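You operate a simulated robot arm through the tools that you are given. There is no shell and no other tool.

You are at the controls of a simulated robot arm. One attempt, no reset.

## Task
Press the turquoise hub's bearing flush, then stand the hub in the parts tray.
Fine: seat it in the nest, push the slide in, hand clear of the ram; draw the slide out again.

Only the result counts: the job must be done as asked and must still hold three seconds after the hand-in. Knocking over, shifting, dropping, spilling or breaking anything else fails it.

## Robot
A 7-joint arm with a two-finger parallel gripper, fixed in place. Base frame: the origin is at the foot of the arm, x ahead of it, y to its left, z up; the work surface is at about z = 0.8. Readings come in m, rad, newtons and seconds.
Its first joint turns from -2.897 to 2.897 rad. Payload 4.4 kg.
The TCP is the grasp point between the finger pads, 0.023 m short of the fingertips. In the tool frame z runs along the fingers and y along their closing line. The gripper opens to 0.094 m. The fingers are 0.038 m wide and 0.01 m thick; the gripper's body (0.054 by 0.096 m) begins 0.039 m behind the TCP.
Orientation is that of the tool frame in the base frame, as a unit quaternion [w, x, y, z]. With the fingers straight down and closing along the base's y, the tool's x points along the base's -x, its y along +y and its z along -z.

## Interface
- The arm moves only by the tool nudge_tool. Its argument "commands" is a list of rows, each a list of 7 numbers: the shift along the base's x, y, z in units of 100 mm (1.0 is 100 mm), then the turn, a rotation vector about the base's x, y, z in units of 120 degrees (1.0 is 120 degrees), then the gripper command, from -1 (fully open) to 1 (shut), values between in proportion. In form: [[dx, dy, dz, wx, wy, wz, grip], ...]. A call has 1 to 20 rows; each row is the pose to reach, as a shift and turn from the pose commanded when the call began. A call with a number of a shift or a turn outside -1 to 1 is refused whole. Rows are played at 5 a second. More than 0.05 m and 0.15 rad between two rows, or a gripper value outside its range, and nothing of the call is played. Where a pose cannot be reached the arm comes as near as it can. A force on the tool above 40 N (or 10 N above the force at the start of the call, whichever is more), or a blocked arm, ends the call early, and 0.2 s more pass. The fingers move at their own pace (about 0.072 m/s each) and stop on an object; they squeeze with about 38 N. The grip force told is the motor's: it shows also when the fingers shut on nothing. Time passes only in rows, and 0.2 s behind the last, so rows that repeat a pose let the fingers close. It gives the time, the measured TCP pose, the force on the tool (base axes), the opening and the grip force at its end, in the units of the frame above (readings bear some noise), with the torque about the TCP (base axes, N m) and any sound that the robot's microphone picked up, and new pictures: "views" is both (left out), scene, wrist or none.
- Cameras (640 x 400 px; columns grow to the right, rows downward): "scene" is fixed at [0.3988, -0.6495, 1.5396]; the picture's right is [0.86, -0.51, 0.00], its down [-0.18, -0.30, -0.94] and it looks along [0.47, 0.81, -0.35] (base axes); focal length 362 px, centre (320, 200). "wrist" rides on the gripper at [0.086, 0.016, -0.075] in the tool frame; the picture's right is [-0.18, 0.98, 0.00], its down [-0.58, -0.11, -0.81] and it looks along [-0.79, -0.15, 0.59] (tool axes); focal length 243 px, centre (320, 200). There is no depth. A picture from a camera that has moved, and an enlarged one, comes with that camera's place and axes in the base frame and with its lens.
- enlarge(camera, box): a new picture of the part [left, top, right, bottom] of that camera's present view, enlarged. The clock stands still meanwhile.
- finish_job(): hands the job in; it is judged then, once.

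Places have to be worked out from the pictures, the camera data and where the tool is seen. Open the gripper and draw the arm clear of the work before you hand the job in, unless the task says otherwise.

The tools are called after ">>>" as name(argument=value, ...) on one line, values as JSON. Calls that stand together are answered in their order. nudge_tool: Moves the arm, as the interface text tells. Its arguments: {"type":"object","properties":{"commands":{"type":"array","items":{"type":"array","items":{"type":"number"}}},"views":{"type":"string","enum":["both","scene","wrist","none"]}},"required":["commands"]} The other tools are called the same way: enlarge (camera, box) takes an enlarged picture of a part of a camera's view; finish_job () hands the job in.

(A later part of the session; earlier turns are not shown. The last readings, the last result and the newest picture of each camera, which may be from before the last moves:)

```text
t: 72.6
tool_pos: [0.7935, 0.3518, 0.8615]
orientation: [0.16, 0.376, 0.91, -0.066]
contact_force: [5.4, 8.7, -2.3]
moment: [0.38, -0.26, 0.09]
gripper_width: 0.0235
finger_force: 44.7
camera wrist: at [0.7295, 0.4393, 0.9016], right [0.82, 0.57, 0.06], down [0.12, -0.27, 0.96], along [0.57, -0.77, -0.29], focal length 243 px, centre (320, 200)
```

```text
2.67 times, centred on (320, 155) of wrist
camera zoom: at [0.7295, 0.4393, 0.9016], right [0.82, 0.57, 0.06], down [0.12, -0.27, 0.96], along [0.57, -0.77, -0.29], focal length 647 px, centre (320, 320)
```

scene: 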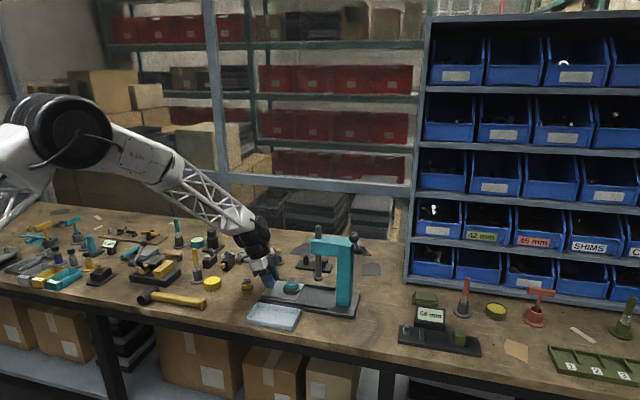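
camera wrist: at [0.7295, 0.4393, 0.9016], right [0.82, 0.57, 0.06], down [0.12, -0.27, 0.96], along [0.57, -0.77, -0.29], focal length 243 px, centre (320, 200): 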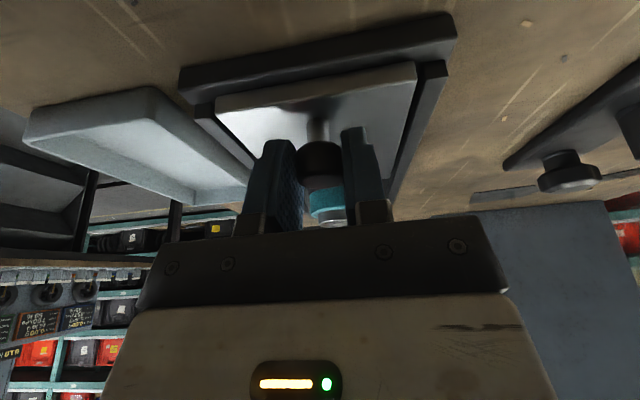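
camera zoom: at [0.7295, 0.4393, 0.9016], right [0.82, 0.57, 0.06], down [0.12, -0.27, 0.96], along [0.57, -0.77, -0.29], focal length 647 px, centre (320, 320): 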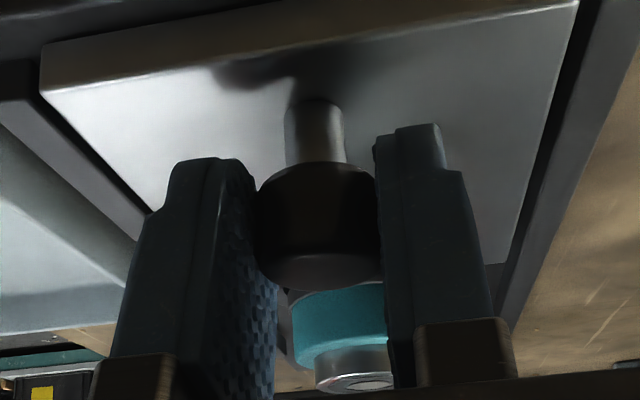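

The slide is now within about 1.5 mm of its original out position. I'll pull the last 2 mm, then release the knob and back the hand off upward.

>>> nudge_tool(commands=[[-0.007, 0.007, 0, 0, 0, 0, 0.6], [-0.014, 0.014, 0, 0, 0, 0, 0.6], [-0.014, 0.014, 0, 0, 0, 0, 0.6]], views="none")

>>> nudge_tool(commands=[[0, 0, 0, 0, 0, 0, 0.3], [0, 0, 0, 0, 0, 0, -0.06], [0, 0, 0, 0, 0, 0, -0.06], [0, 0, 0.2, 0, 0, 0, -0.06], [0, 0, 0.5, 0, 0, 0, -0.06], [0, 0, 1.0, 0, 0, 0, -0.06], [0, 0, 1.0, 0, 0, 0, -0.06]], views="both")

>>> enlarge(camera="scene", box=[260, 255, 330, 310])

```text
t: 73.2
tool_pos: [0.7918, 0.3533, 0.8615]
orientation: [0.161, 0.377, 0.91, -0.066]
contact_force: [10.2, 7.1, -6.8]
moment: [0.28, -0.34, 0.01]
gripper_width: 0.0237
finger_force: 45.5
stopped in row 3: the force on the tool passed its limit at 45 N (the readings are from after the stop); the commanded pose is now the measured one
```

```text
t: 74.8
tool_pos: [0.7889, 0.353, 0.9628]
orientation: [0.16, 0.376, 0.91, -0.067]
contact_force: [-0.5, 0.9, 0.1]
moment: [0.04, 0.01, 0.03]
gripper_width: 0.0497
finger_force: 0.1
camera wrist: at [0.7261, 0.4397, 1.0017], right [0.82, 0.57, 0.06], down [0.12, -0.27, 0.96], along [0.57, -0.77, -0.29], focal length 243 px, centre (320, 200)
```

scene: 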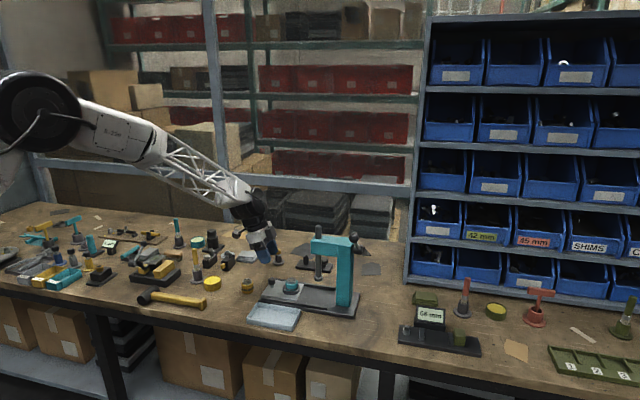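
wrist: 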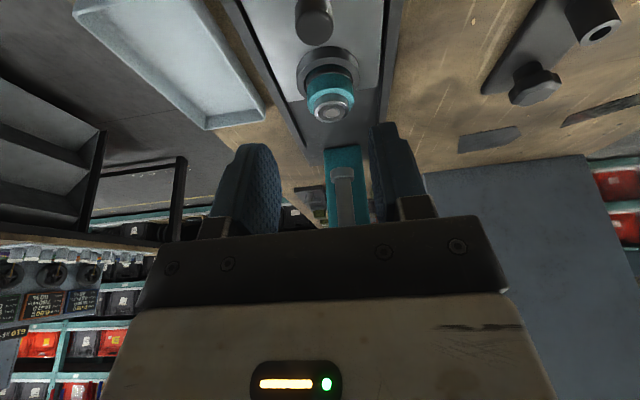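

```text
7.27 times, centred on (295, 282) of scene
camera zoom: at [0.3988, -0.6495, 1.5396], right [0.86, -0.51, 0.0], down [-0.18, -0.3, -0.94], along [0.47, 0.81, -0.35], focal length 2632 px, centre (502, -400)
```

zoom: 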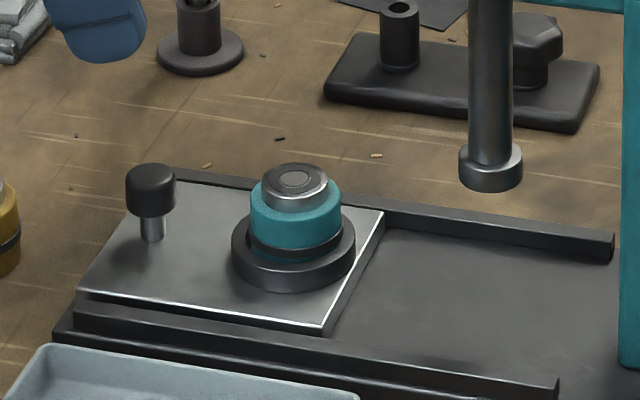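

The slide is fully out again, matching its starting pixel position. The wrist view looks straight down the axis at the nest, so I'll enlarge it to check how the hub is sitting.

>>> enlarge(camera="wrist", box=[280, 30, 390, 140])

>>> enlarge(camera="scene", box=[281, 275, 303, 299])

>>> enlarge(camera="scene", box=[236, 272, 258, 296])

```text
3.64 times, centred on (335, 85) of wrist
camera zoom: at [0.7261, 0.4397, 1.0017], right [0.82, 0.57, 0.06], down [0.12, -0.27, 0.96], along [0.57, -0.77, -0.29], focal length 882 px, centre (266, 618)
```

zoom: 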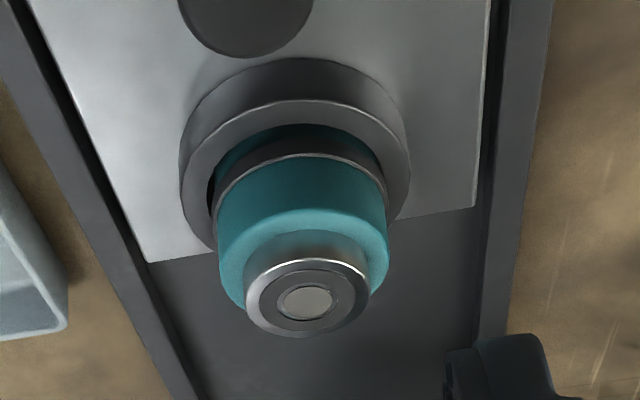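

```text
16.00 times, centred on (292, 287) of scene
camera zoom: at [0.3988, -0.6495, 1.5396], right [0.86, -0.51, 0.0], down [-0.18, -0.3, -0.94], along [0.47, 0.81, -0.35], focal length 5790 px, centre (768, -1192)
```

zoom: 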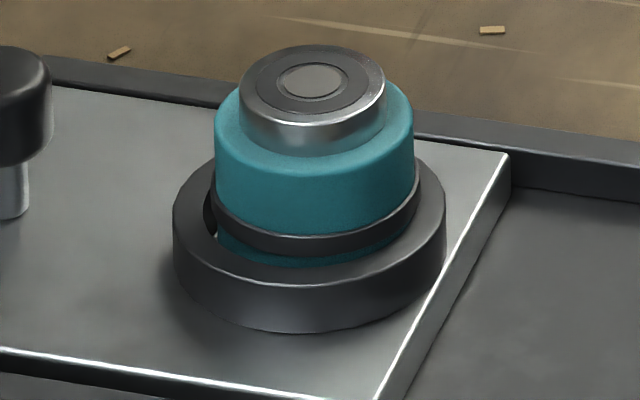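

```text
16.00 times, centred on (247, 284) of scene
camera zoom: at [0.3988, -0.6495, 1.5396], right [0.86, -0.51, 0.0], down [-0.18, -0.3, -0.94], along [0.47, 0.81, -0.35], focal length 5790 px, centre (1488, -1144)
```

zoom: 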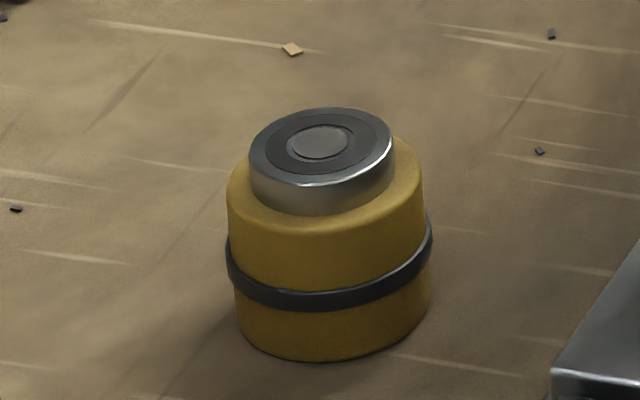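

The hub is down on the nest floor and level, but about 1–1.5 mm off-centre toward the ram. I'll set the tool vertical and yaw back to +45° away from the press, then return over the nest to grip and re-centre it.

>>> nudge_tool(commands=[[0, 0, 0, 0.03, 0.03, 0, -0.06], [0, 0, 0, 0.06, 0.06, 0, -0.3], [0, 0, 0, 0.09, 0.09, 0, -0.5], [0, 0, 0, 0.118, 0.118, 0, -0.5], [0, 0, 0, 0.118, 0.118, 0, -0.5]], views="none")

>>> nudge_tool(commands=[[0, 0, 0, 0, 0, 0.0625, -0.5], [0, 0, 0, 0, 0, 0.125, -0.5], [0, 0, 0, 0, 0, 0.1875, -0.5], [0, 0, 0, 0, 0, 0.25, -0.5], [0, 0, 0, 0, 0, 0.3125, -0.5], [0, 0, 0, 0, 0, 0.375, -0.5], [0, 0, 0, 0, 0, 0.4375, -0.5], [0, 0, 0, 0, 0, 0.5, -0.5], [0, 0, 0, 0, 0, 0.5625, -0.5], [0.1, -0.1, 0, 0, 0, 0.625, -0.5], [0.3, -0.3, 0, 0, 0, 0.6875, -0.5], [0.5, -0.48, 0, 0, 0, 0.75, -0.5], [0.558, -0.524, 0, 0, 0, 0.75, -0.5], [0.558, -0.524, 0, 0, 0, 0.75, -0.5]], views="both")

>>> enlarge(camera="wrist", box=[260, 0, 380, 110])

>>> enlarge(camera="scene", box=[260, 230, 350, 310])

```text
t: 76.0
tool_pos: [0.7918, 0.3525, 0.9623]
orientation: [-0.001, 0.382, 0.924, 0.001]
contact_force: [-0.1, 0.0, 0.1]
moment: [-0.02, 0.0, 0.0]
gripper_width: 0.0704
finger_force: 0.1
```

```text
t: 79.0
tool_pos: [0.8485, 0.2995, 0.9627]
orientation: [0.0, -0.383, 0.924, 0.0]
contact_force: [0.6, -0.1, -0.1]
moment: [0.0, 0.02, -0.02]
gripper_width: 0.0705
finger_force: 0.0
camera wrist: at [0.7762, 0.2498, 1.0363], right [-0.57, 0.82, 0.0], down [0.49, 0.34, 0.81], along [0.66, 0.46, -0.59], focal length 243 px, centre (320, 200)
```

scene: 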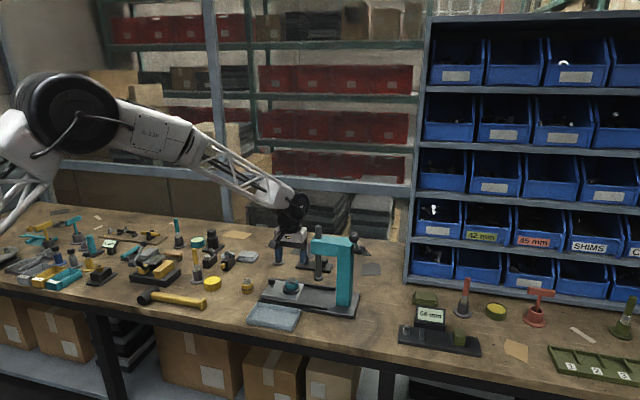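
wrist: 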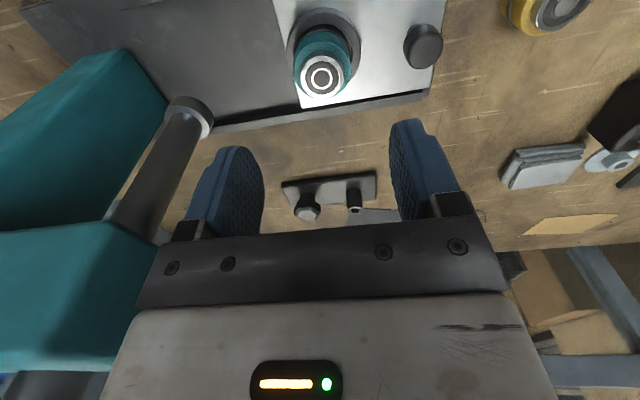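

```text
3.64 times, centred on (320, 55) of wrist
camera zoom: at [0.7762, 0.2498, 1.0363], right [-0.57, 0.82, 0.0], down [0.49, 0.34, 0.81], along [0.66, 0.46, -0.59], focal length 882 px, centre (320, 727)
```

zoom: 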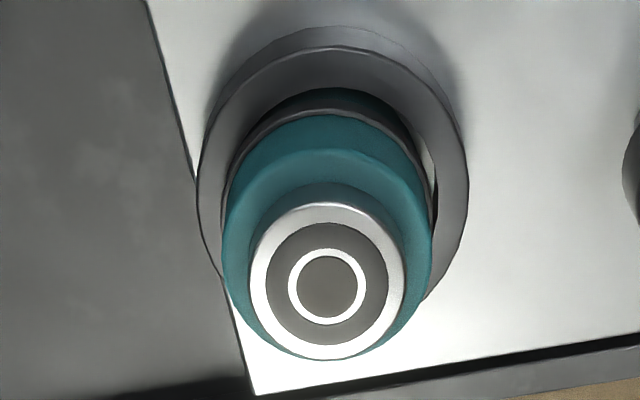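

```text
5.00 times, centred on (305, 270) of scene
camera zoom: at [0.3988, -0.6495, 1.5396], right [0.86, -0.51, 0.0], down [-0.18, -0.3, -0.94], along [0.47, 0.81, -0.35], focal length 1809 px, centre (395, -150)
```

zoom: 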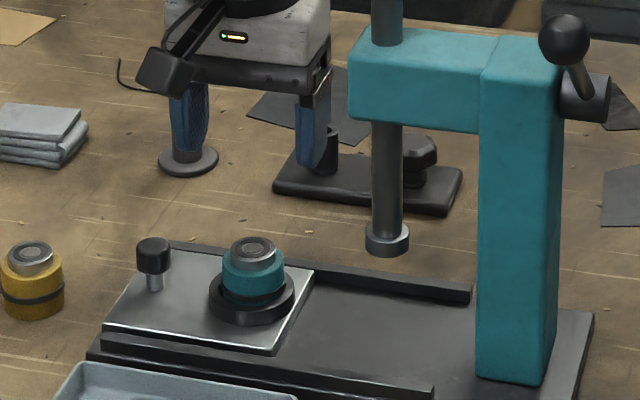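

From above, the hub sits about 1.2 mm forward in the ring. The nest centre is still at about (0.8458, 0.3008), so I'll descend there and close on the hub, which will centre it along the axis.

>>> nudge_tool(commands=[[-0.025, 0.015, -0.2, 0, 0, 0, -0.5], [-0.025, 0.015, -0.45, 0, 0, 0, -0.5], [-0.025, 0.015, -0.7, 0, 0, 0, -0.5], [-0.025, 0.015, -0.85, 0, 0, 0, -0.5], [-0.025, 0.015, -0.905, 0, 0, 0, -0.5], [-0.025, 0.015, -0.905, 0, 0, 0, -0.5]], views="none")

>>> nudge_tool(commands=[[0, 0, 0, 0, 0, 0, 0], [0, 0, 0, 0, 0, 0, 0.2], [0, 0, 0, 0, 0, 0, 0.4], [0, 0, 0, 0, 0, 0, 0.4]], views="both")

>>> enlarge(camera="wrist", box=[260, 60, 380, 190])

>>> enlarge(camera="scene", box=[280, 272, 304, 300])

```text
t: 80.4
tool_pos: [0.8465, 0.3016, 0.8714]
orientation: [-0.001, -0.384, 0.923, 0.0]
contact_force: [0.6, -0.1, 0.7]
moment: [-0.03, -0.01, -0.03]
gripper_width: 0.0704
finger_force: 0.0
```

```text
t: 81.4
tool_pos: [0.8464, 0.3012, 0.8718]
orientation: [-0.001, -0.384, 0.923, 0.001]
contact_force: [-1.5, 0.6, 0.2]
moment: [0.02, 0.06, -0.04]
gripper_width: 0.0407
finger_force: 37.7
camera wrist: at [0.7747, 0.252, 0.9454], right [-0.57, 0.82, 0.0], down [0.49, 0.34, 0.81], along [0.66, 0.46, -0.59], focal length 243 px, centre (320, 200)
```

scene: 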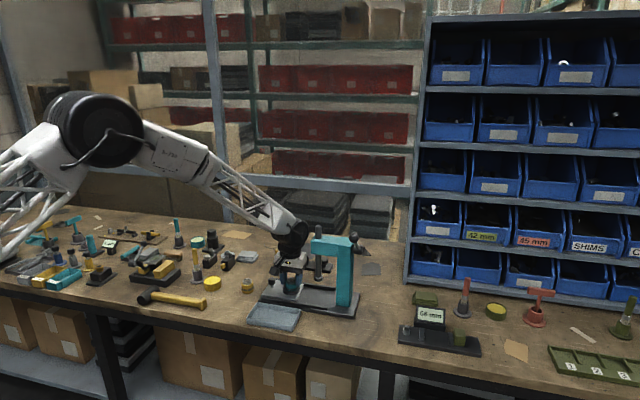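
wrist: 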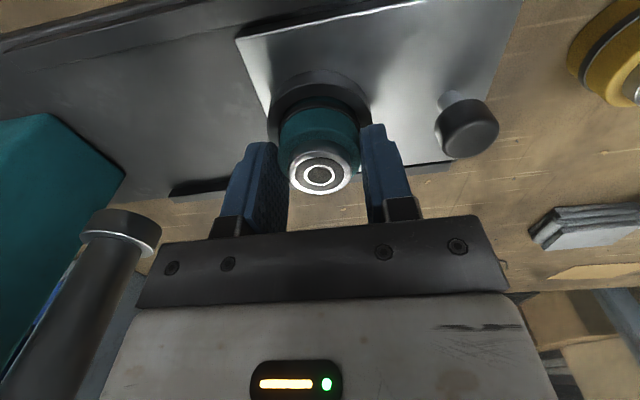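

```text
3.08 times, centred on (320, 125) of wrist
camera zoom: at [0.7747, 0.252, 0.9454], right [-0.57, 0.82, 0.0], down [0.49, 0.34, 0.81], along [0.66, 0.46, -0.59], focal length 746 px, centre (320, 431)
```

zoom: 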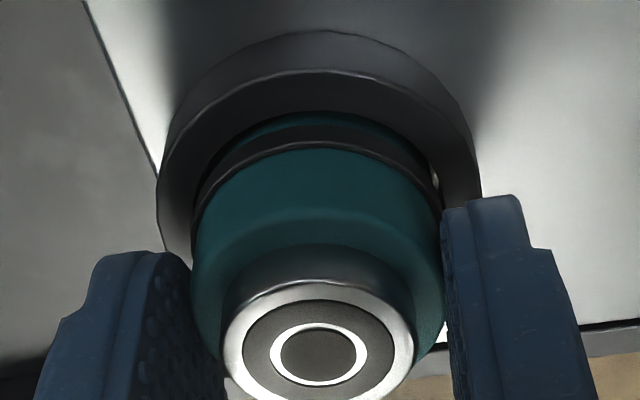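

```text
14.29 times, centred on (292, 286) of scene
camera zoom: at [0.3988, -0.6495, 1.5396], right [0.86, -0.51, 0.0], down [-0.18, -0.3, -0.94], along [0.47, 0.81, -0.35], focal length 5169 px, centre (720, -1029)
```

zoom: 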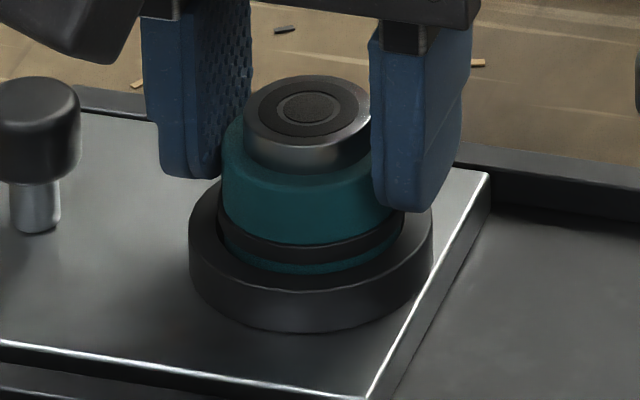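

The hub is gripped and back on the tool's centre line; it still sits about 0.8 mm to the far side of the ring and a fraction forward. While holding it, I'll shift it back about 1 mm, press lightly to confirm it is on the floor, then release and check.

>>> nudge_tool(commands=[[-0.005, -0.001, 0, 0, 0, 0, 0.4], [-0.011, -0.003, 0, 0, 0, 0, 0.4], [-0.011, -0.003, -0.006, 0, 0, 0, 0.4], [-0.011, -0.003, -0.01, 0, 0, 0, 0.4], [-0.011, -0.003, -0.01, 0, 0, 0, 0.4]], views="none")

>>> nudge_tool(commands=[[0, 0, 0.01, 0, 0, 0, 0.4], [0, 0, 0.01, 0, 0, 0, 0.1], [0, 0, 0.01, 0, 0, 0, -0.1], [0, 0, 0.01, 0, 0, 0, -0.5], [0, 0, 0.01, 0, 0, 0, -0.5]], views="both")

>>> enlarge(camera="wrist", box=[260, 60, 380, 190])

>>> enlarge(camera="scene", box=[280, 272, 304, 300])

```text
t: 82.6
tool_pos: [0.8439, 0.3024, 0.8709]
orientation: [0.0, -0.384, 0.923, 0.0]
contact_force: [2.4, 4.0, 6.2]
moment: [0.2, 0.04, -0.04]
gripper_width: 0.0407
finger_force: 38.2
```

```text
t: 83.8
tool_pos: [0.8434, 0.3032, 0.8722]
orientation: [0.0, -0.385, 0.923, 0.0]
contact_force: [0.4, 0.0, 0.5]
moment: [-0.02, -0.02, 0.02]
gripper_width: 0.0707
finger_force: 0.0
camera wrist: at [0.7718, 0.2525, 0.9459], right [-0.57, 0.82, 0.0], down [0.49, 0.34, 0.81], along [0.66, 0.46, -0.59], focal length 243 px, centre (320, 200)
```

scene: 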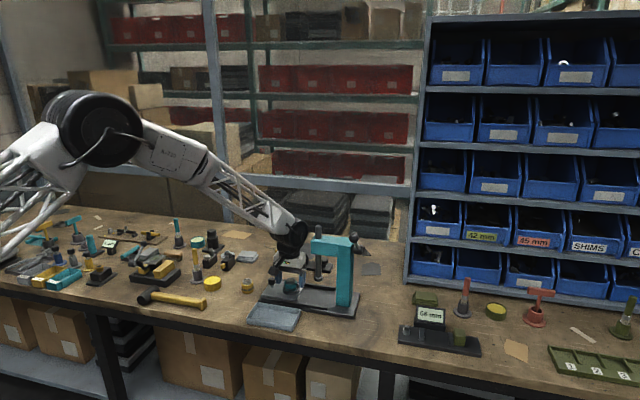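
wrist: 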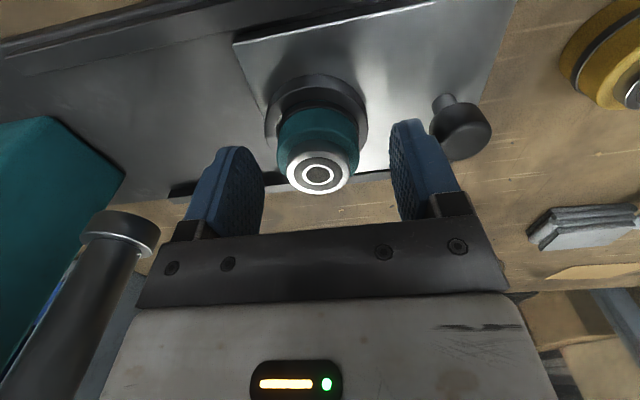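

```text
3.08 times, centred on (320, 125) of wrist
camera zoom: at [0.7718, 0.2525, 0.9459], right [-0.57, 0.82, 0.0], down [0.49, 0.34, 0.81], along [0.66, 0.46, -0.59], focal length 746 px, centre (320, 431)
```

zoom: 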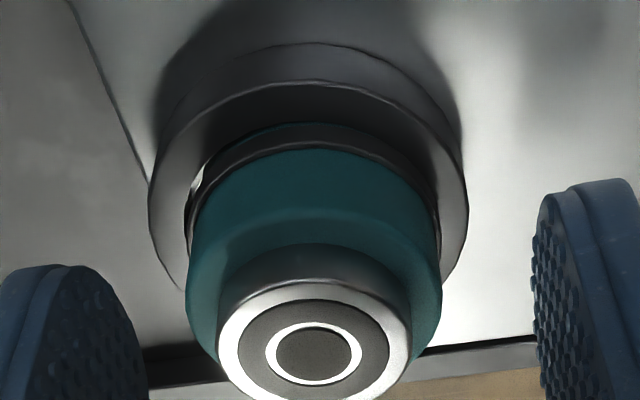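

```text
14.29 times, centred on (292, 286) of scene
camera zoom: at [0.3988, -0.6495, 1.5396], right [0.86, -0.51, 0.0], down [-0.18, -0.3, -0.94], along [0.47, 0.81, -0.35], focal length 5169 px, centre (720, -1029)
```

zoom: 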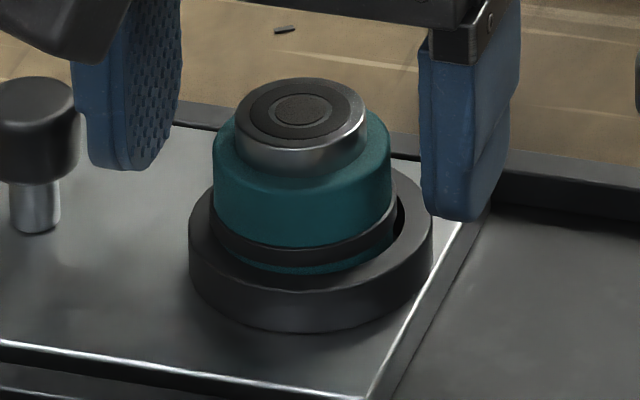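

That moved a bit more than commanded: the hub now sits about 1.5 mm toward the knob side. I'll grip again and shift it forward by about that much, checking the alignment before releasing.

>>> nudge_tool(commands=[[0, 0, 0, 0, 0, 0, 0.1], [0, 0, 0, 0, 0, 0, 0.4], [0, 0, 0, 0, 0, 0, 0.4], [0.005, -0.005, 0, 0, 0, 0, 0.4], [0.01, -0.01, 0, 0, 0, 0, 0.4], [0.01, -0.01, 0, 0, 0, 0, 0.4], [0.01, -0.01, 0, 0, 0, 0, 0.4]], views="both")

>>> enlarge(camera="wrist", box=[260, 60, 380, 190])

>>> enlarge(camera="scene", box=[280, 272, 304, 300])

```text
t: 85.4
tool_pos: [0.8458, 0.3012, 0.8729]
orientation: [0.0, -0.384, 0.923, 0.001]
contact_force: [-0.6, 1.5, 4.6]
moment: [0.15, 0.14, 0.0]
gripper_width: 0.0408
finger_force: 37.6
camera wrist: at [0.7735, 0.2518, 0.9461], right [-0.57, 0.82, 0.0], down [0.49, 0.34, 0.81], along [0.66, 0.46, -0.59], focal length 243 px, centre (320, 200)
```

scene: 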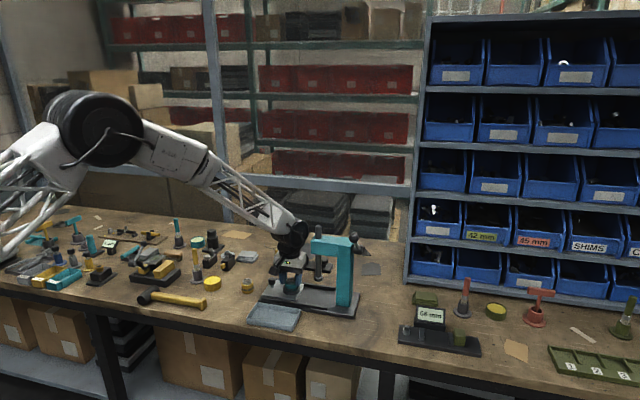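
wrist: 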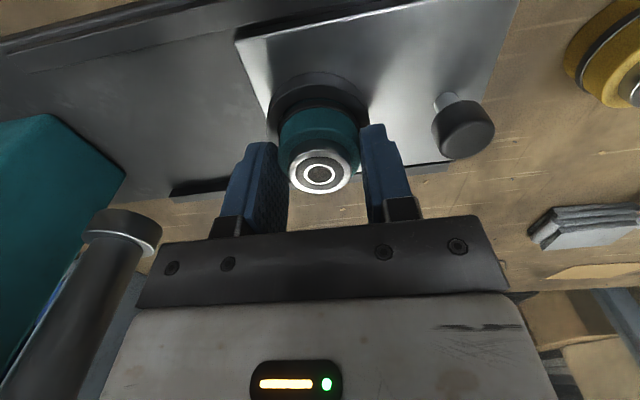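

```text
3.08 times, centred on (320, 125) of wrist
camera zoom: at [0.7735, 0.2518, 0.9461], right [-0.57, 0.82, 0.0], down [0.49, 0.34, 0.81], along [0.66, 0.46, -0.59], focal length 746 px, centre (320, 431)
```

zoom: 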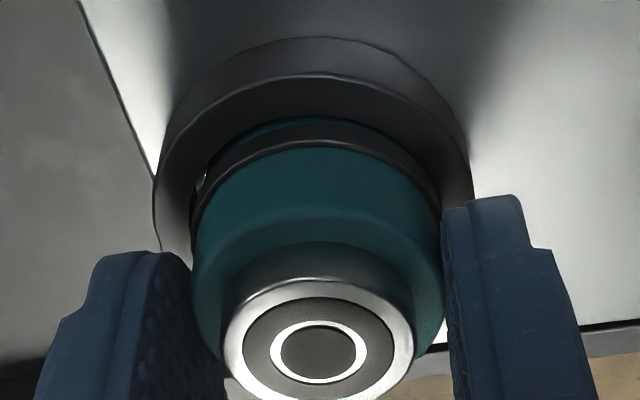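

```text
14.29 times, centred on (292, 286) of scene
camera zoom: at [0.3988, -0.6495, 1.5396], right [0.86, -0.51, 0.0], down [-0.18, -0.3, -0.94], along [0.47, 0.81, -0.35], focal length 5169 px, centre (720, -1029)
```

zoom: 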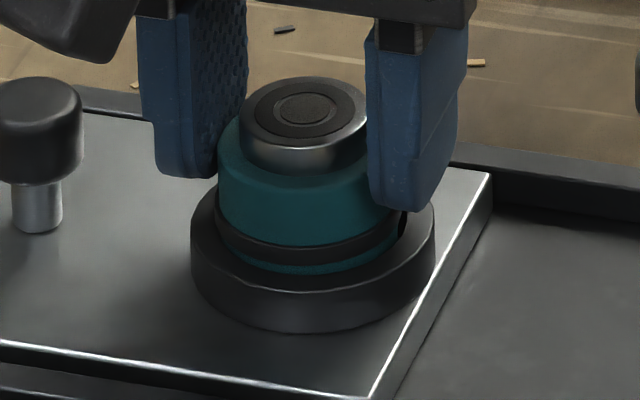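

The hub is now centred sideways and about 0.6 mm back. I'll shift that last bit forward, release, and verify.

>>> nudge_tool(commands=[[0.005, -0.005, 0, 0, 0, 0, 0.4], [0.005, -0.005, 0, 0, 0, 0, 0.4], [0.005, -0.005, 0, 0, 0, 0, 0.1], [0.005, -0.005, 0, 0, 0, 0, -0.1], [0.005, -0.005, 0, 0, 0, 0, -0.5], [0.005, -0.005, 0, 0, 0, 0, -0.5]], views="both")

>>> enlarge(camera="wrist", box=[260, 60, 380, 190])

>>> enlarge(camera="scene", box=[280, 272, 304, 300])

```text
t: 86.8
tool_pos: [0.8458, 0.3009, 0.8715]
orientation: [-0.001, -0.384, 0.923, 0.0]
contact_force: [-0.4, -0.8, -0.1]
moment: [0.0, -0.01, -0.01]
gripper_width: 0.0705
finger_force: 0.0
camera wrist: at [0.7741, 0.2511, 0.945], right [-0.57, 0.82, 0.0], down [0.49, 0.34, 0.81], along [0.66, 0.46, -0.59], focal length 243 px, centre (320, 200)
```

scene: 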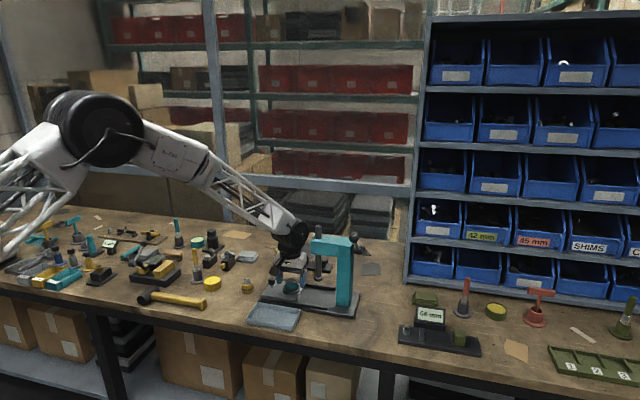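
wrist: 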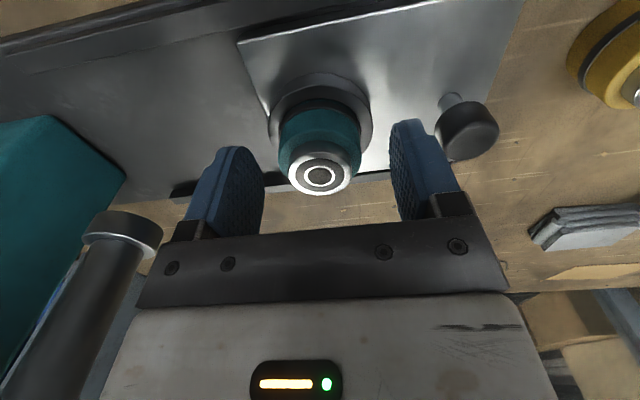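

```text
3.08 times, centred on (320, 125) of wrist
camera zoom: at [0.7741, 0.2511, 0.945], right [-0.57, 0.82, 0.0], down [0.49, 0.34, 0.81], along [0.66, 0.46, -0.59], focal length 746 px, centre (320, 431)
```

zoom: 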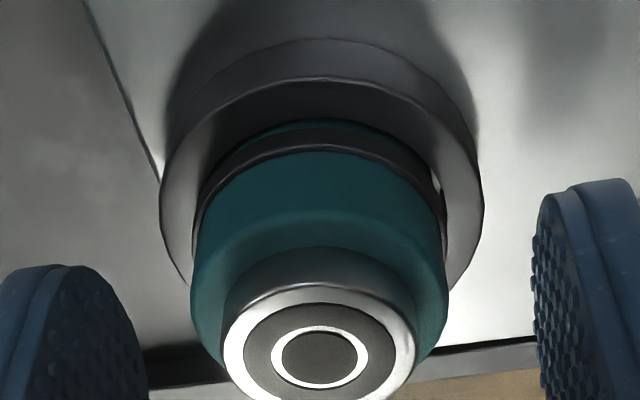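

```text
14.29 times, centred on (292, 286) of scene
camera zoom: at [0.3988, -0.6495, 1.5396], right [0.86, -0.51, 0.0], down [-0.18, -0.3, -0.94], along [0.47, 0.81, -0.35], focal length 5169 px, centre (720, -1029)
```

zoom: 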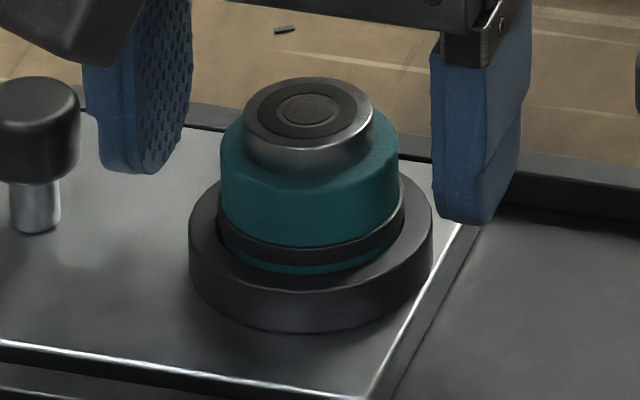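

The hub is centred in the ring to within about half a millimetre. I'll lift straight up, then turn the hand to −45° yaw away from the press and tilt it back 20°, so this time I push from well behind.

>>> nudge_tool(commands=[[0, 0, 0.1, 0, 0, 0, -0.5], [0, 0, 0.3, 0, 0, 0, -0.5], [0, 0, 0.6, 0, 0, 0, -0.5], [0, 0, 1.0, 0, 0, 0, -0.5], [-0.2, 0.2, 1.0, 0, 0, 0, -0.5], [-0.4, 0.4, 1.0, 0, 0, 0, 0], [-0.6, 0.6, 1.0, 0, 0, 0, 0.5], [-0.78, 0.77, 1.0, 0, 0, 0, 0.745], [-0.78, 0.77, 1.0, 0, 0, 0, 0.745]], views="none")

>>> nudge_tool(commands=[[0, 0, 0, 0, 0, -0.0625, 0.745], [0, 0, 0, 0, 0, -0.125, 0.745], [0, 0, 0, 0, 0, -0.1875, 0.745], [0, 0, 0, 0, 0, -0.25, 0.745], [0, 0, 0, 0, 0, -0.3125, 0.745], [0, 0, 0, 0, 0, -0.375, 0.745], [0, 0, 0, 0, 0, -0.4375, 0.745], [0, 0, 0, 0, 0, -0.5, 0.745], [0, 0, 0, 0, 0, -0.5625, 0.745], [0, 0, 0, 0, 0, -0.625, 0.745], [0, 0, 0, 0, 0, -0.6875, 0.745], [0, 0, 0, 0, 0, -0.75, 0.745], [0, 0, 0, 0, 0, -0.75, 0.745]], views="none")

>>> nudge_tool(commands=[[0, 0, 0, -0.03, -0.03, 0, 0.745], [0, 0, 0, -0.06, -0.06, 0, 0.745], [0, 0, 0, -0.09, -0.09, 0, 0.745], [0, 0, 0, -0.118, -0.118, 0, 0.745], [0, 0, 0, -0.118, -0.118, 0, 0.745]], views="both")

>>> enlarge(camera="wrist", box=[220, 20, 420, 200])

>>> enlarge(camera="scene", box=[240, 240, 330, 310])

```text
t: 88.8
tool_pos: [0.7652, 0.3777, 0.9728]
orientation: [0.0, -0.384, 0.923, 0.0]
contact_force: [-0.6, -1.2, 0.0]
moment: [0.03, 0.01, -0.03]
gripper_width: 0.0121
finger_force: 0.1
```

```text
t: 91.6
tool_pos: [0.7686, 0.3777, 0.972]
orientation: [-0.001, 0.383, 0.924, 0.0]
contact_force: [0.0, -0.2, -0.3]
moment: [0.01, 0.01, 0.01]
gripper_width: 0.0118
finger_force: 0.0
```

```text
t: 92.8
tool_pos: [0.7686, 0.3789, 0.9716]
orientation: [0.161, 0.376, 0.91, -0.066]
contact_force: [0.7, -0.8, 0.1]
moment: [0.04, 0.01, -0.02]
gripper_width: 0.0121
finger_force: 0.0
camera wrist: at [0.705, 0.4653, 1.0118], right [0.82, 0.57, 0.06], down [0.11, -0.27, 0.96], along [0.57, -0.77, -0.28], focal length 243 px, centre (320, 200)
```

scene: 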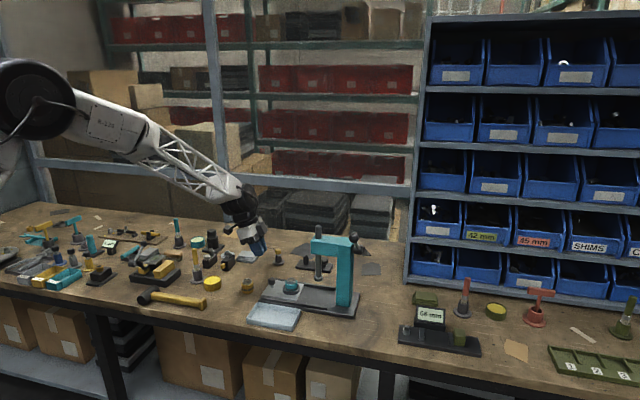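
wrist: 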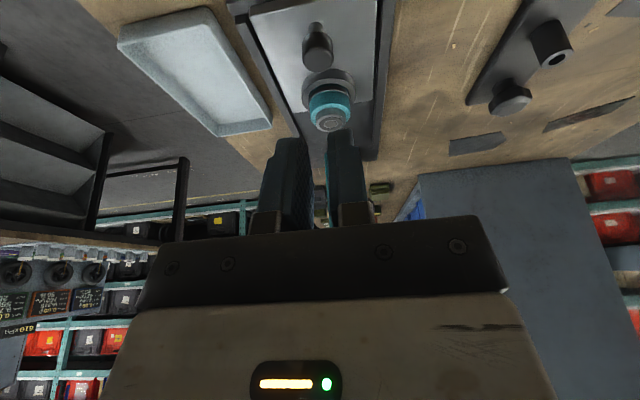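

```text
2.22 times, centred on (320, 110) of wrist
camera zoom: at [0.705, 0.4653, 1.0118], right [0.82, 0.57, 0.06], down [0.11, -0.27, 0.96], along [0.57, -0.77, -0.28], focal length 539 px, centre (320, 400)
```

zoom: 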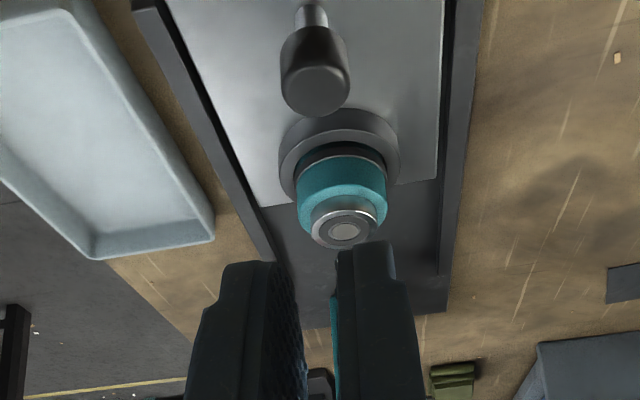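

```text
5.71 times, centred on (285, 275) of scene
camera zoom: at [0.3988, -0.6495, 1.5396], right [0.86, -0.51, 0.0], down [-0.18, -0.3, -0.94], along [0.47, 0.81, -0.35], focal length 2068 px, centre (520, -229)
```

zoom: 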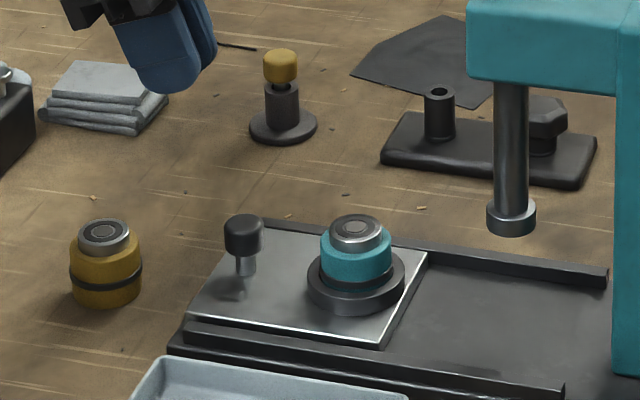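

The hub is nicely centred and the fingers are about 7 mm behind the knob. I'll lower to knob height.

>>> nudge_tool(commands=[[-0.011, -0.011, -0.25, 0, 0, 0, 0.745], [-0.011, -0.011, -0.5, 0, 0, 0, 0.745], [-0.011, -0.011, -0.75, 0, 0, 0, 0.745], [-0.011, -0.011, -0.95, 0, 0, 0, 0.745], [-0.011, -0.011, -0.95, 0, 0, 0, 0.745]], views="none")

>>> nudge_tool(commands=[[0, 0, -0.1, 0, 0, 0, 0.745], [0, 0, -0.17, 0, 0, 0, 0.745], [0, 0, -0.17, 0, 0, 0, 0.745]], views="both")

>>> enlarge(camera="wrist", box=[220, 60, 420, 230])

>>> enlarge(camera="scene", box=[230, 255, 310, 310])

```text
t: 94.0
tool_pos: [0.7664, 0.3762, 0.8766]
orientation: [0.16, 0.376, 0.91, -0.067]
contact_force: [0.0, 0.1, -0.3]
moment: [-0.01, 0.02, -0.03]
gripper_width: 0.012
finger_force: 0.0
```

```text
t: 94.8
tool_pos: [0.7647, 0.376, 0.86]
orientation: [0.161, 0.376, 0.91, -0.066]
contact_force: [0.2, 0.0, 0.0]
moment: [0.01, 0.02, 0.01]
gripper_width: 0.0122
finger_force: 0.1
camera wrist: at [0.7018, 0.4623, 0.8998], right [0.82, 0.57, 0.06], down [0.12, -0.27, 0.96], along [0.57, -0.77, -0.29], focal length 243 px, centre (320, 200)
```

scene: 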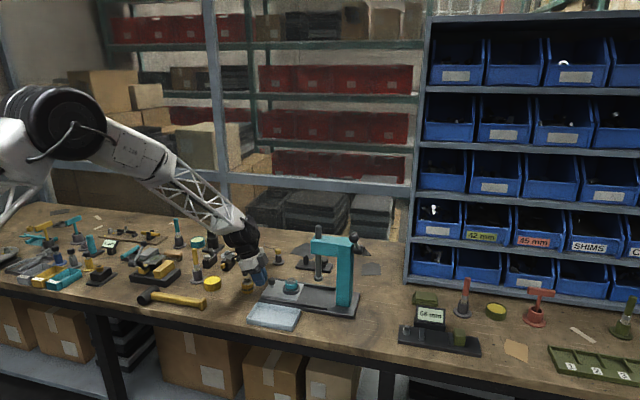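
wrist: 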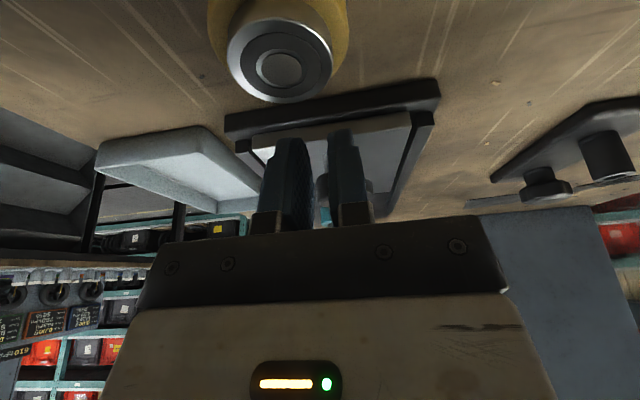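

```text
2.35 times, centred on (320, 145) of wrist
camera zoom: at [0.7018, 0.4623, 0.8998], right [0.82, 0.57, 0.06], down [0.12, -0.27, 0.96], along [0.57, -0.77, -0.29], focal length 571 px, centre (320, 329)
```

zoom: 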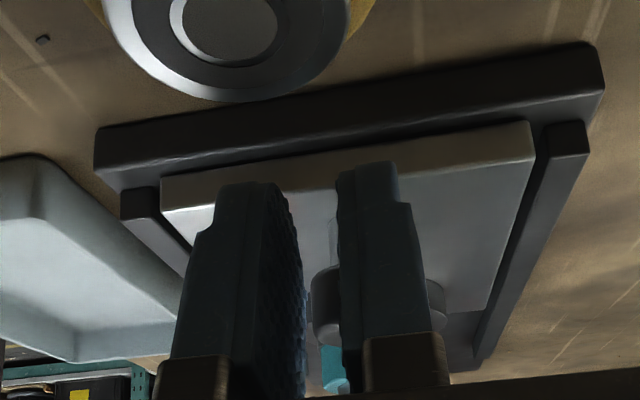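

```text
7.27 times, centred on (270, 282) of scene
camera zoom: at [0.3988, -0.6495, 1.5396], right [0.86, -0.51, 0.0], down [-0.18, -0.3, -0.94], along [0.47, 0.81, -0.35], focal length 2632 px, centre (684, -400)
```

zoom: 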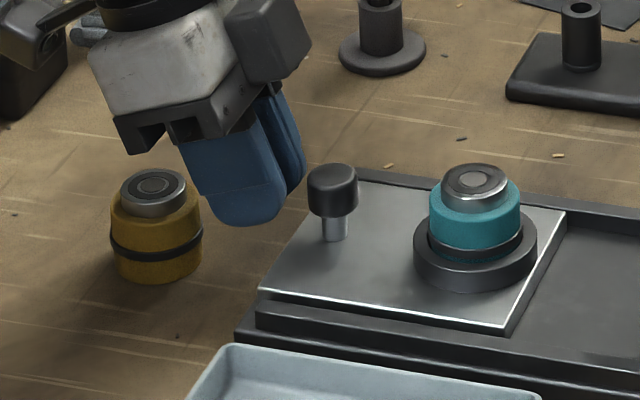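

The knob is about 2.8 mm to one side of the finger gap, so I'll trim that and begin a slow, smooth push at about 4 mm per row.

>>> nudge_tool(commands=[[0.02, 0.02, 0, 0, 0, 0, 0.745], [0.035, 0.005, 0, 0, 0, 0, 0.745], [0.05, -0.01, 0, 0, 0, 0, 0.745], [0.06, -0.02, 0, 0, 0, 0, 0.745], [0.075, -0.035, 0, 0, 0, 0, 0.745], [0.095, -0.055, 0, 0, 0, 0, 0.745], [0.12, -0.08, 0, 0, 0, 0, 0.745], [0.15, -0.11, 0, 0, 0, 0, 0.745], [0.18, -0.14, 0, 0, 0, 0, 0.745], [0.21, -0.17, 0, 0, 0, 0, 0.745], [0.24, -0.2, 0, 0, 0, 0, 0.745], [0.27, -0.23, 0, 0, 0, 0, 0.745], [0.3, -0.26, 0, 0, 0, 0, 0.745], [0.33, -0.29, 0, 0, 0, 0, 0.745], [0.36, -0.32, 0, 0, 0, 0, 0.745], [0.38, -0.34, 0, 0, 0, 0, 0.745], [0.39, -0.35, 0, 0, 0, 0, 0.745]], views="both")

>>> enlarge(camera="scene", box=[250, 225, 350, 310])

>>> enlarge(camera="scene", box=[290, 272, 318, 302])

```text
t: 98.4
tool_pos: [0.8055, 0.3421, 0.8603]
orientation: [0.16, 0.377, 0.91, -0.066]
contact_force: [0.4, 0.3, 0.6]
moment: [0.0, 0.0, 0.0]
gripper_width: 0.012
finger_force: 0.1
camera wrist: at [0.742, 0.4282, 0.9001], right [0.82, 0.57, 0.06], down [0.12, -0.27, 0.96], along [0.57, -0.77, -0.29], focal length 243 px, centre (320, 200)
```

scene: 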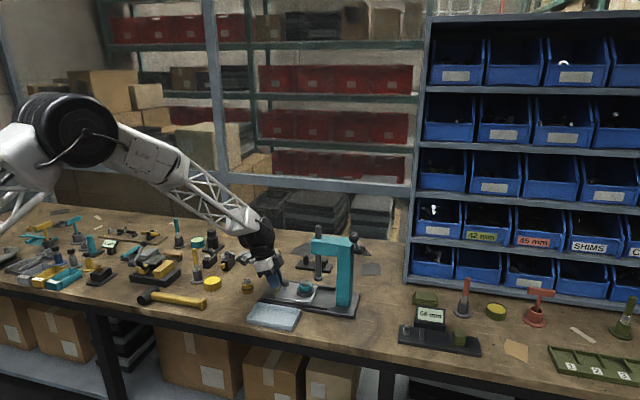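
wrist: 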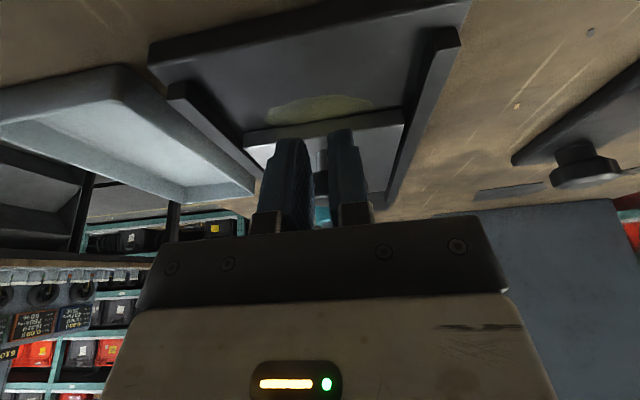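

```text
4.71 times, centred on (300, 268) of scene
camera zoom: at [0.3988, -0.6495, 1.5396], right [0.86, -0.51, 0.0], down [-0.18, -0.3, -0.94], along [0.47, 0.81, -0.35], focal length 1703 px, centre (414, -118)
```

zoom: 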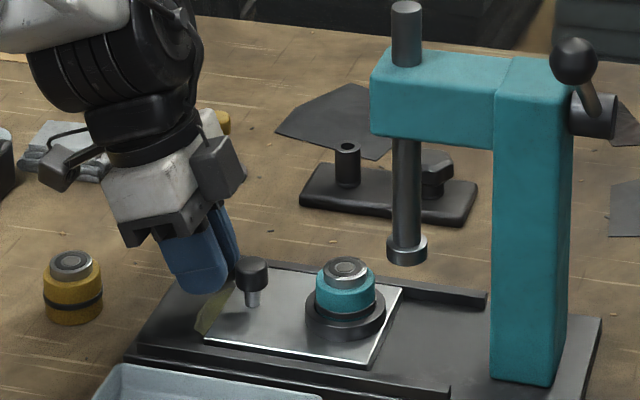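

```text
13.33 times, centred on (304, 287) of scene
camera zoom: at [0.3988, -0.6495, 1.5396], right [0.86, -0.51, 0.0], down [-0.18, -0.3, -0.94], along [0.47, 0.81, -0.35], focal length 4825 px, centre (533, -960)
```

zoom: 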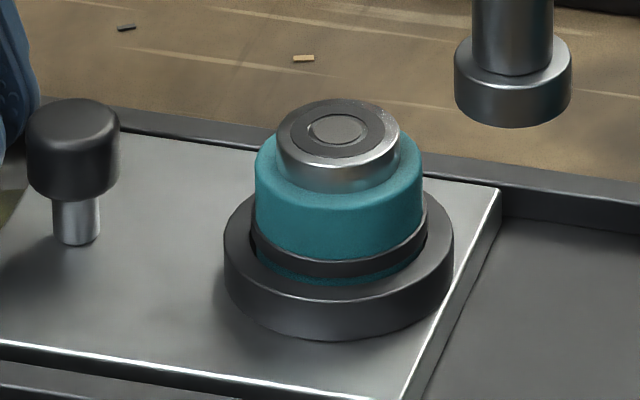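

The slide is about halfway in and the hub is still exactly centred. I'll continue another 35 mm at the same slow pace.

>>> nudge_tool(commands=[[0.01, -0.01, 0, 0, 0, 0, 0.745], [0.025, -0.025, 0, 0, 0, 0, 0.745], [0.045, -0.045, 0, 0, 0, 0, 0.745], [0.07, -0.07, 0, 0, 0, 0, 0.745], [0.095, -0.095, 0, 0, 0, 0, 0.745], [0.12, -0.12, 0, 0, 0, 0, 0.745], [0.145, -0.145, 0, 0, 0, 0, 0.745], [0.17, -0.17, 0, 0, 0, 0, 0.745], [0.195, -0.195, 0, 0, 0, 0, 0.745], [0.215, -0.215, 0, 0, 0, 0, 0.745], [0.23, -0.23, 0, 0, 0, 0, 0.745], [0.24, -0.24, 0, 0, 0, 0, 0.745], [0.245, -0.245, 0, 0, 0, 0, 0.745]], views="scene")

>>> enlarge(camera="scene", box=[270, 230, 350, 310])

>>> enlarge(camera="scene", box=[300, 268, 330, 300])

```text
t: 101.2
tool_pos: [0.831, 0.3171, 0.8582]
orientation: [0.161, 0.377, 0.91, -0.066]
contact_force: [0.2, 0.6, 0.3]
moment: [0.0, 0.01, -0.01]
gripper_width: 0.0119
finger_force: 0.0
```

scene: 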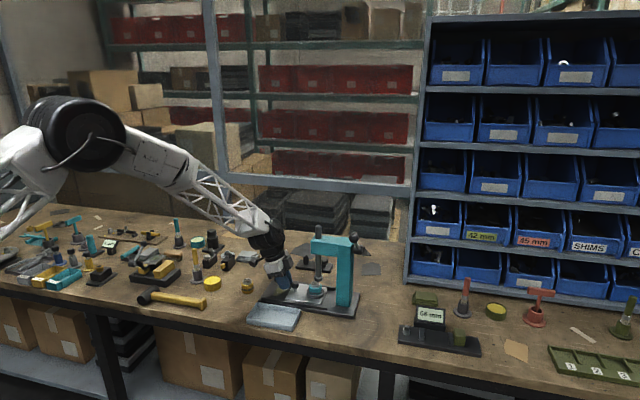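

```text
5.00 times, centred on (310, 270) of scene
camera zoom: at [0.3988, -0.6495, 1.5396], right [0.86, -0.51, 0.0], down [-0.18, -0.3, -0.94], along [0.47, 0.81, -0.35], focal length 1809 px, centre (370, -150)
```

zoom: 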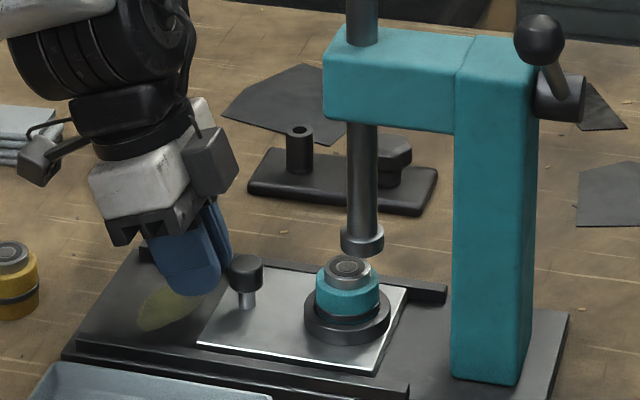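

```text
12.50 times, centred on (315, 284) of scene
camera zoom: at [0.3988, -0.6495, 1.5396], right [0.86, -0.51, 0.0], down [-0.18, -0.3, -0.94], along [0.47, 0.81, -0.35], focal length 4523 px, centre (382, -850)
```

zoom: 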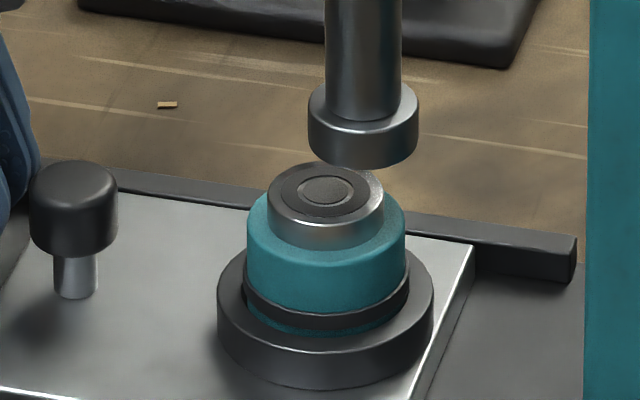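

10 mm to go and the hub is centred to 0.4 mm. I'll finish in 1 mm steps so the slide can't arrive with any speed.

>>> nudge_tool(commands=[[0.007, -0.007, 0, 0, 0, 0, 0.745], [0.014, -0.014, 0, 0, 0, 0, 0.745], [0.021, -0.021, 0, 0, 0, 0, 0.745], [0.028, -0.028, 0, 0, 0, 0, 0.745], [0.035, -0.035, 0, 0, 0, 0, 0.745], [0.042, -0.042, 0, 0, 0, 0, 0.745], [0.049, -0.049, 0, 0, 0, 0, 0.745], [0.056, -0.056, 0, 0, 0, 0, 0.745]], views="scene")

>>> enlarge(camera="scene", box=[300, 268, 330, 300])

```text
t: 103.0
tool_pos: [0.8358, 0.3126, 0.86]
orientation: [0.16, 0.376, 0.91, -0.067]
contact_force: [0.1, 0.0, 0.6]
moment: [-0.02, -0.04, -0.01]
gripper_width: 0.0122
finger_force: 0.0
```

scene: 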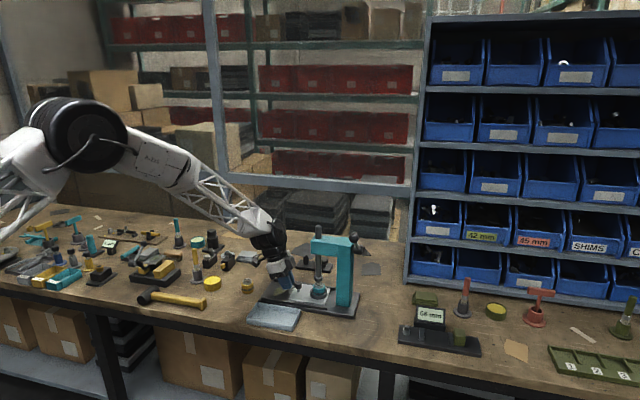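

```text
12.50 times, centred on (315, 284) of scene
camera zoom: at [0.3988, -0.6495, 1.5396], right [0.86, -0.51, 0.0], down [-0.18, -0.3, -0.94], along [0.47, 0.81, -0.35], focal length 4523 px, centre (382, -850)
```

zoom: 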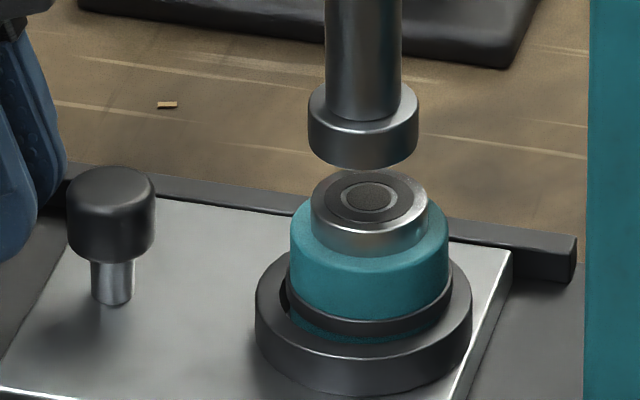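

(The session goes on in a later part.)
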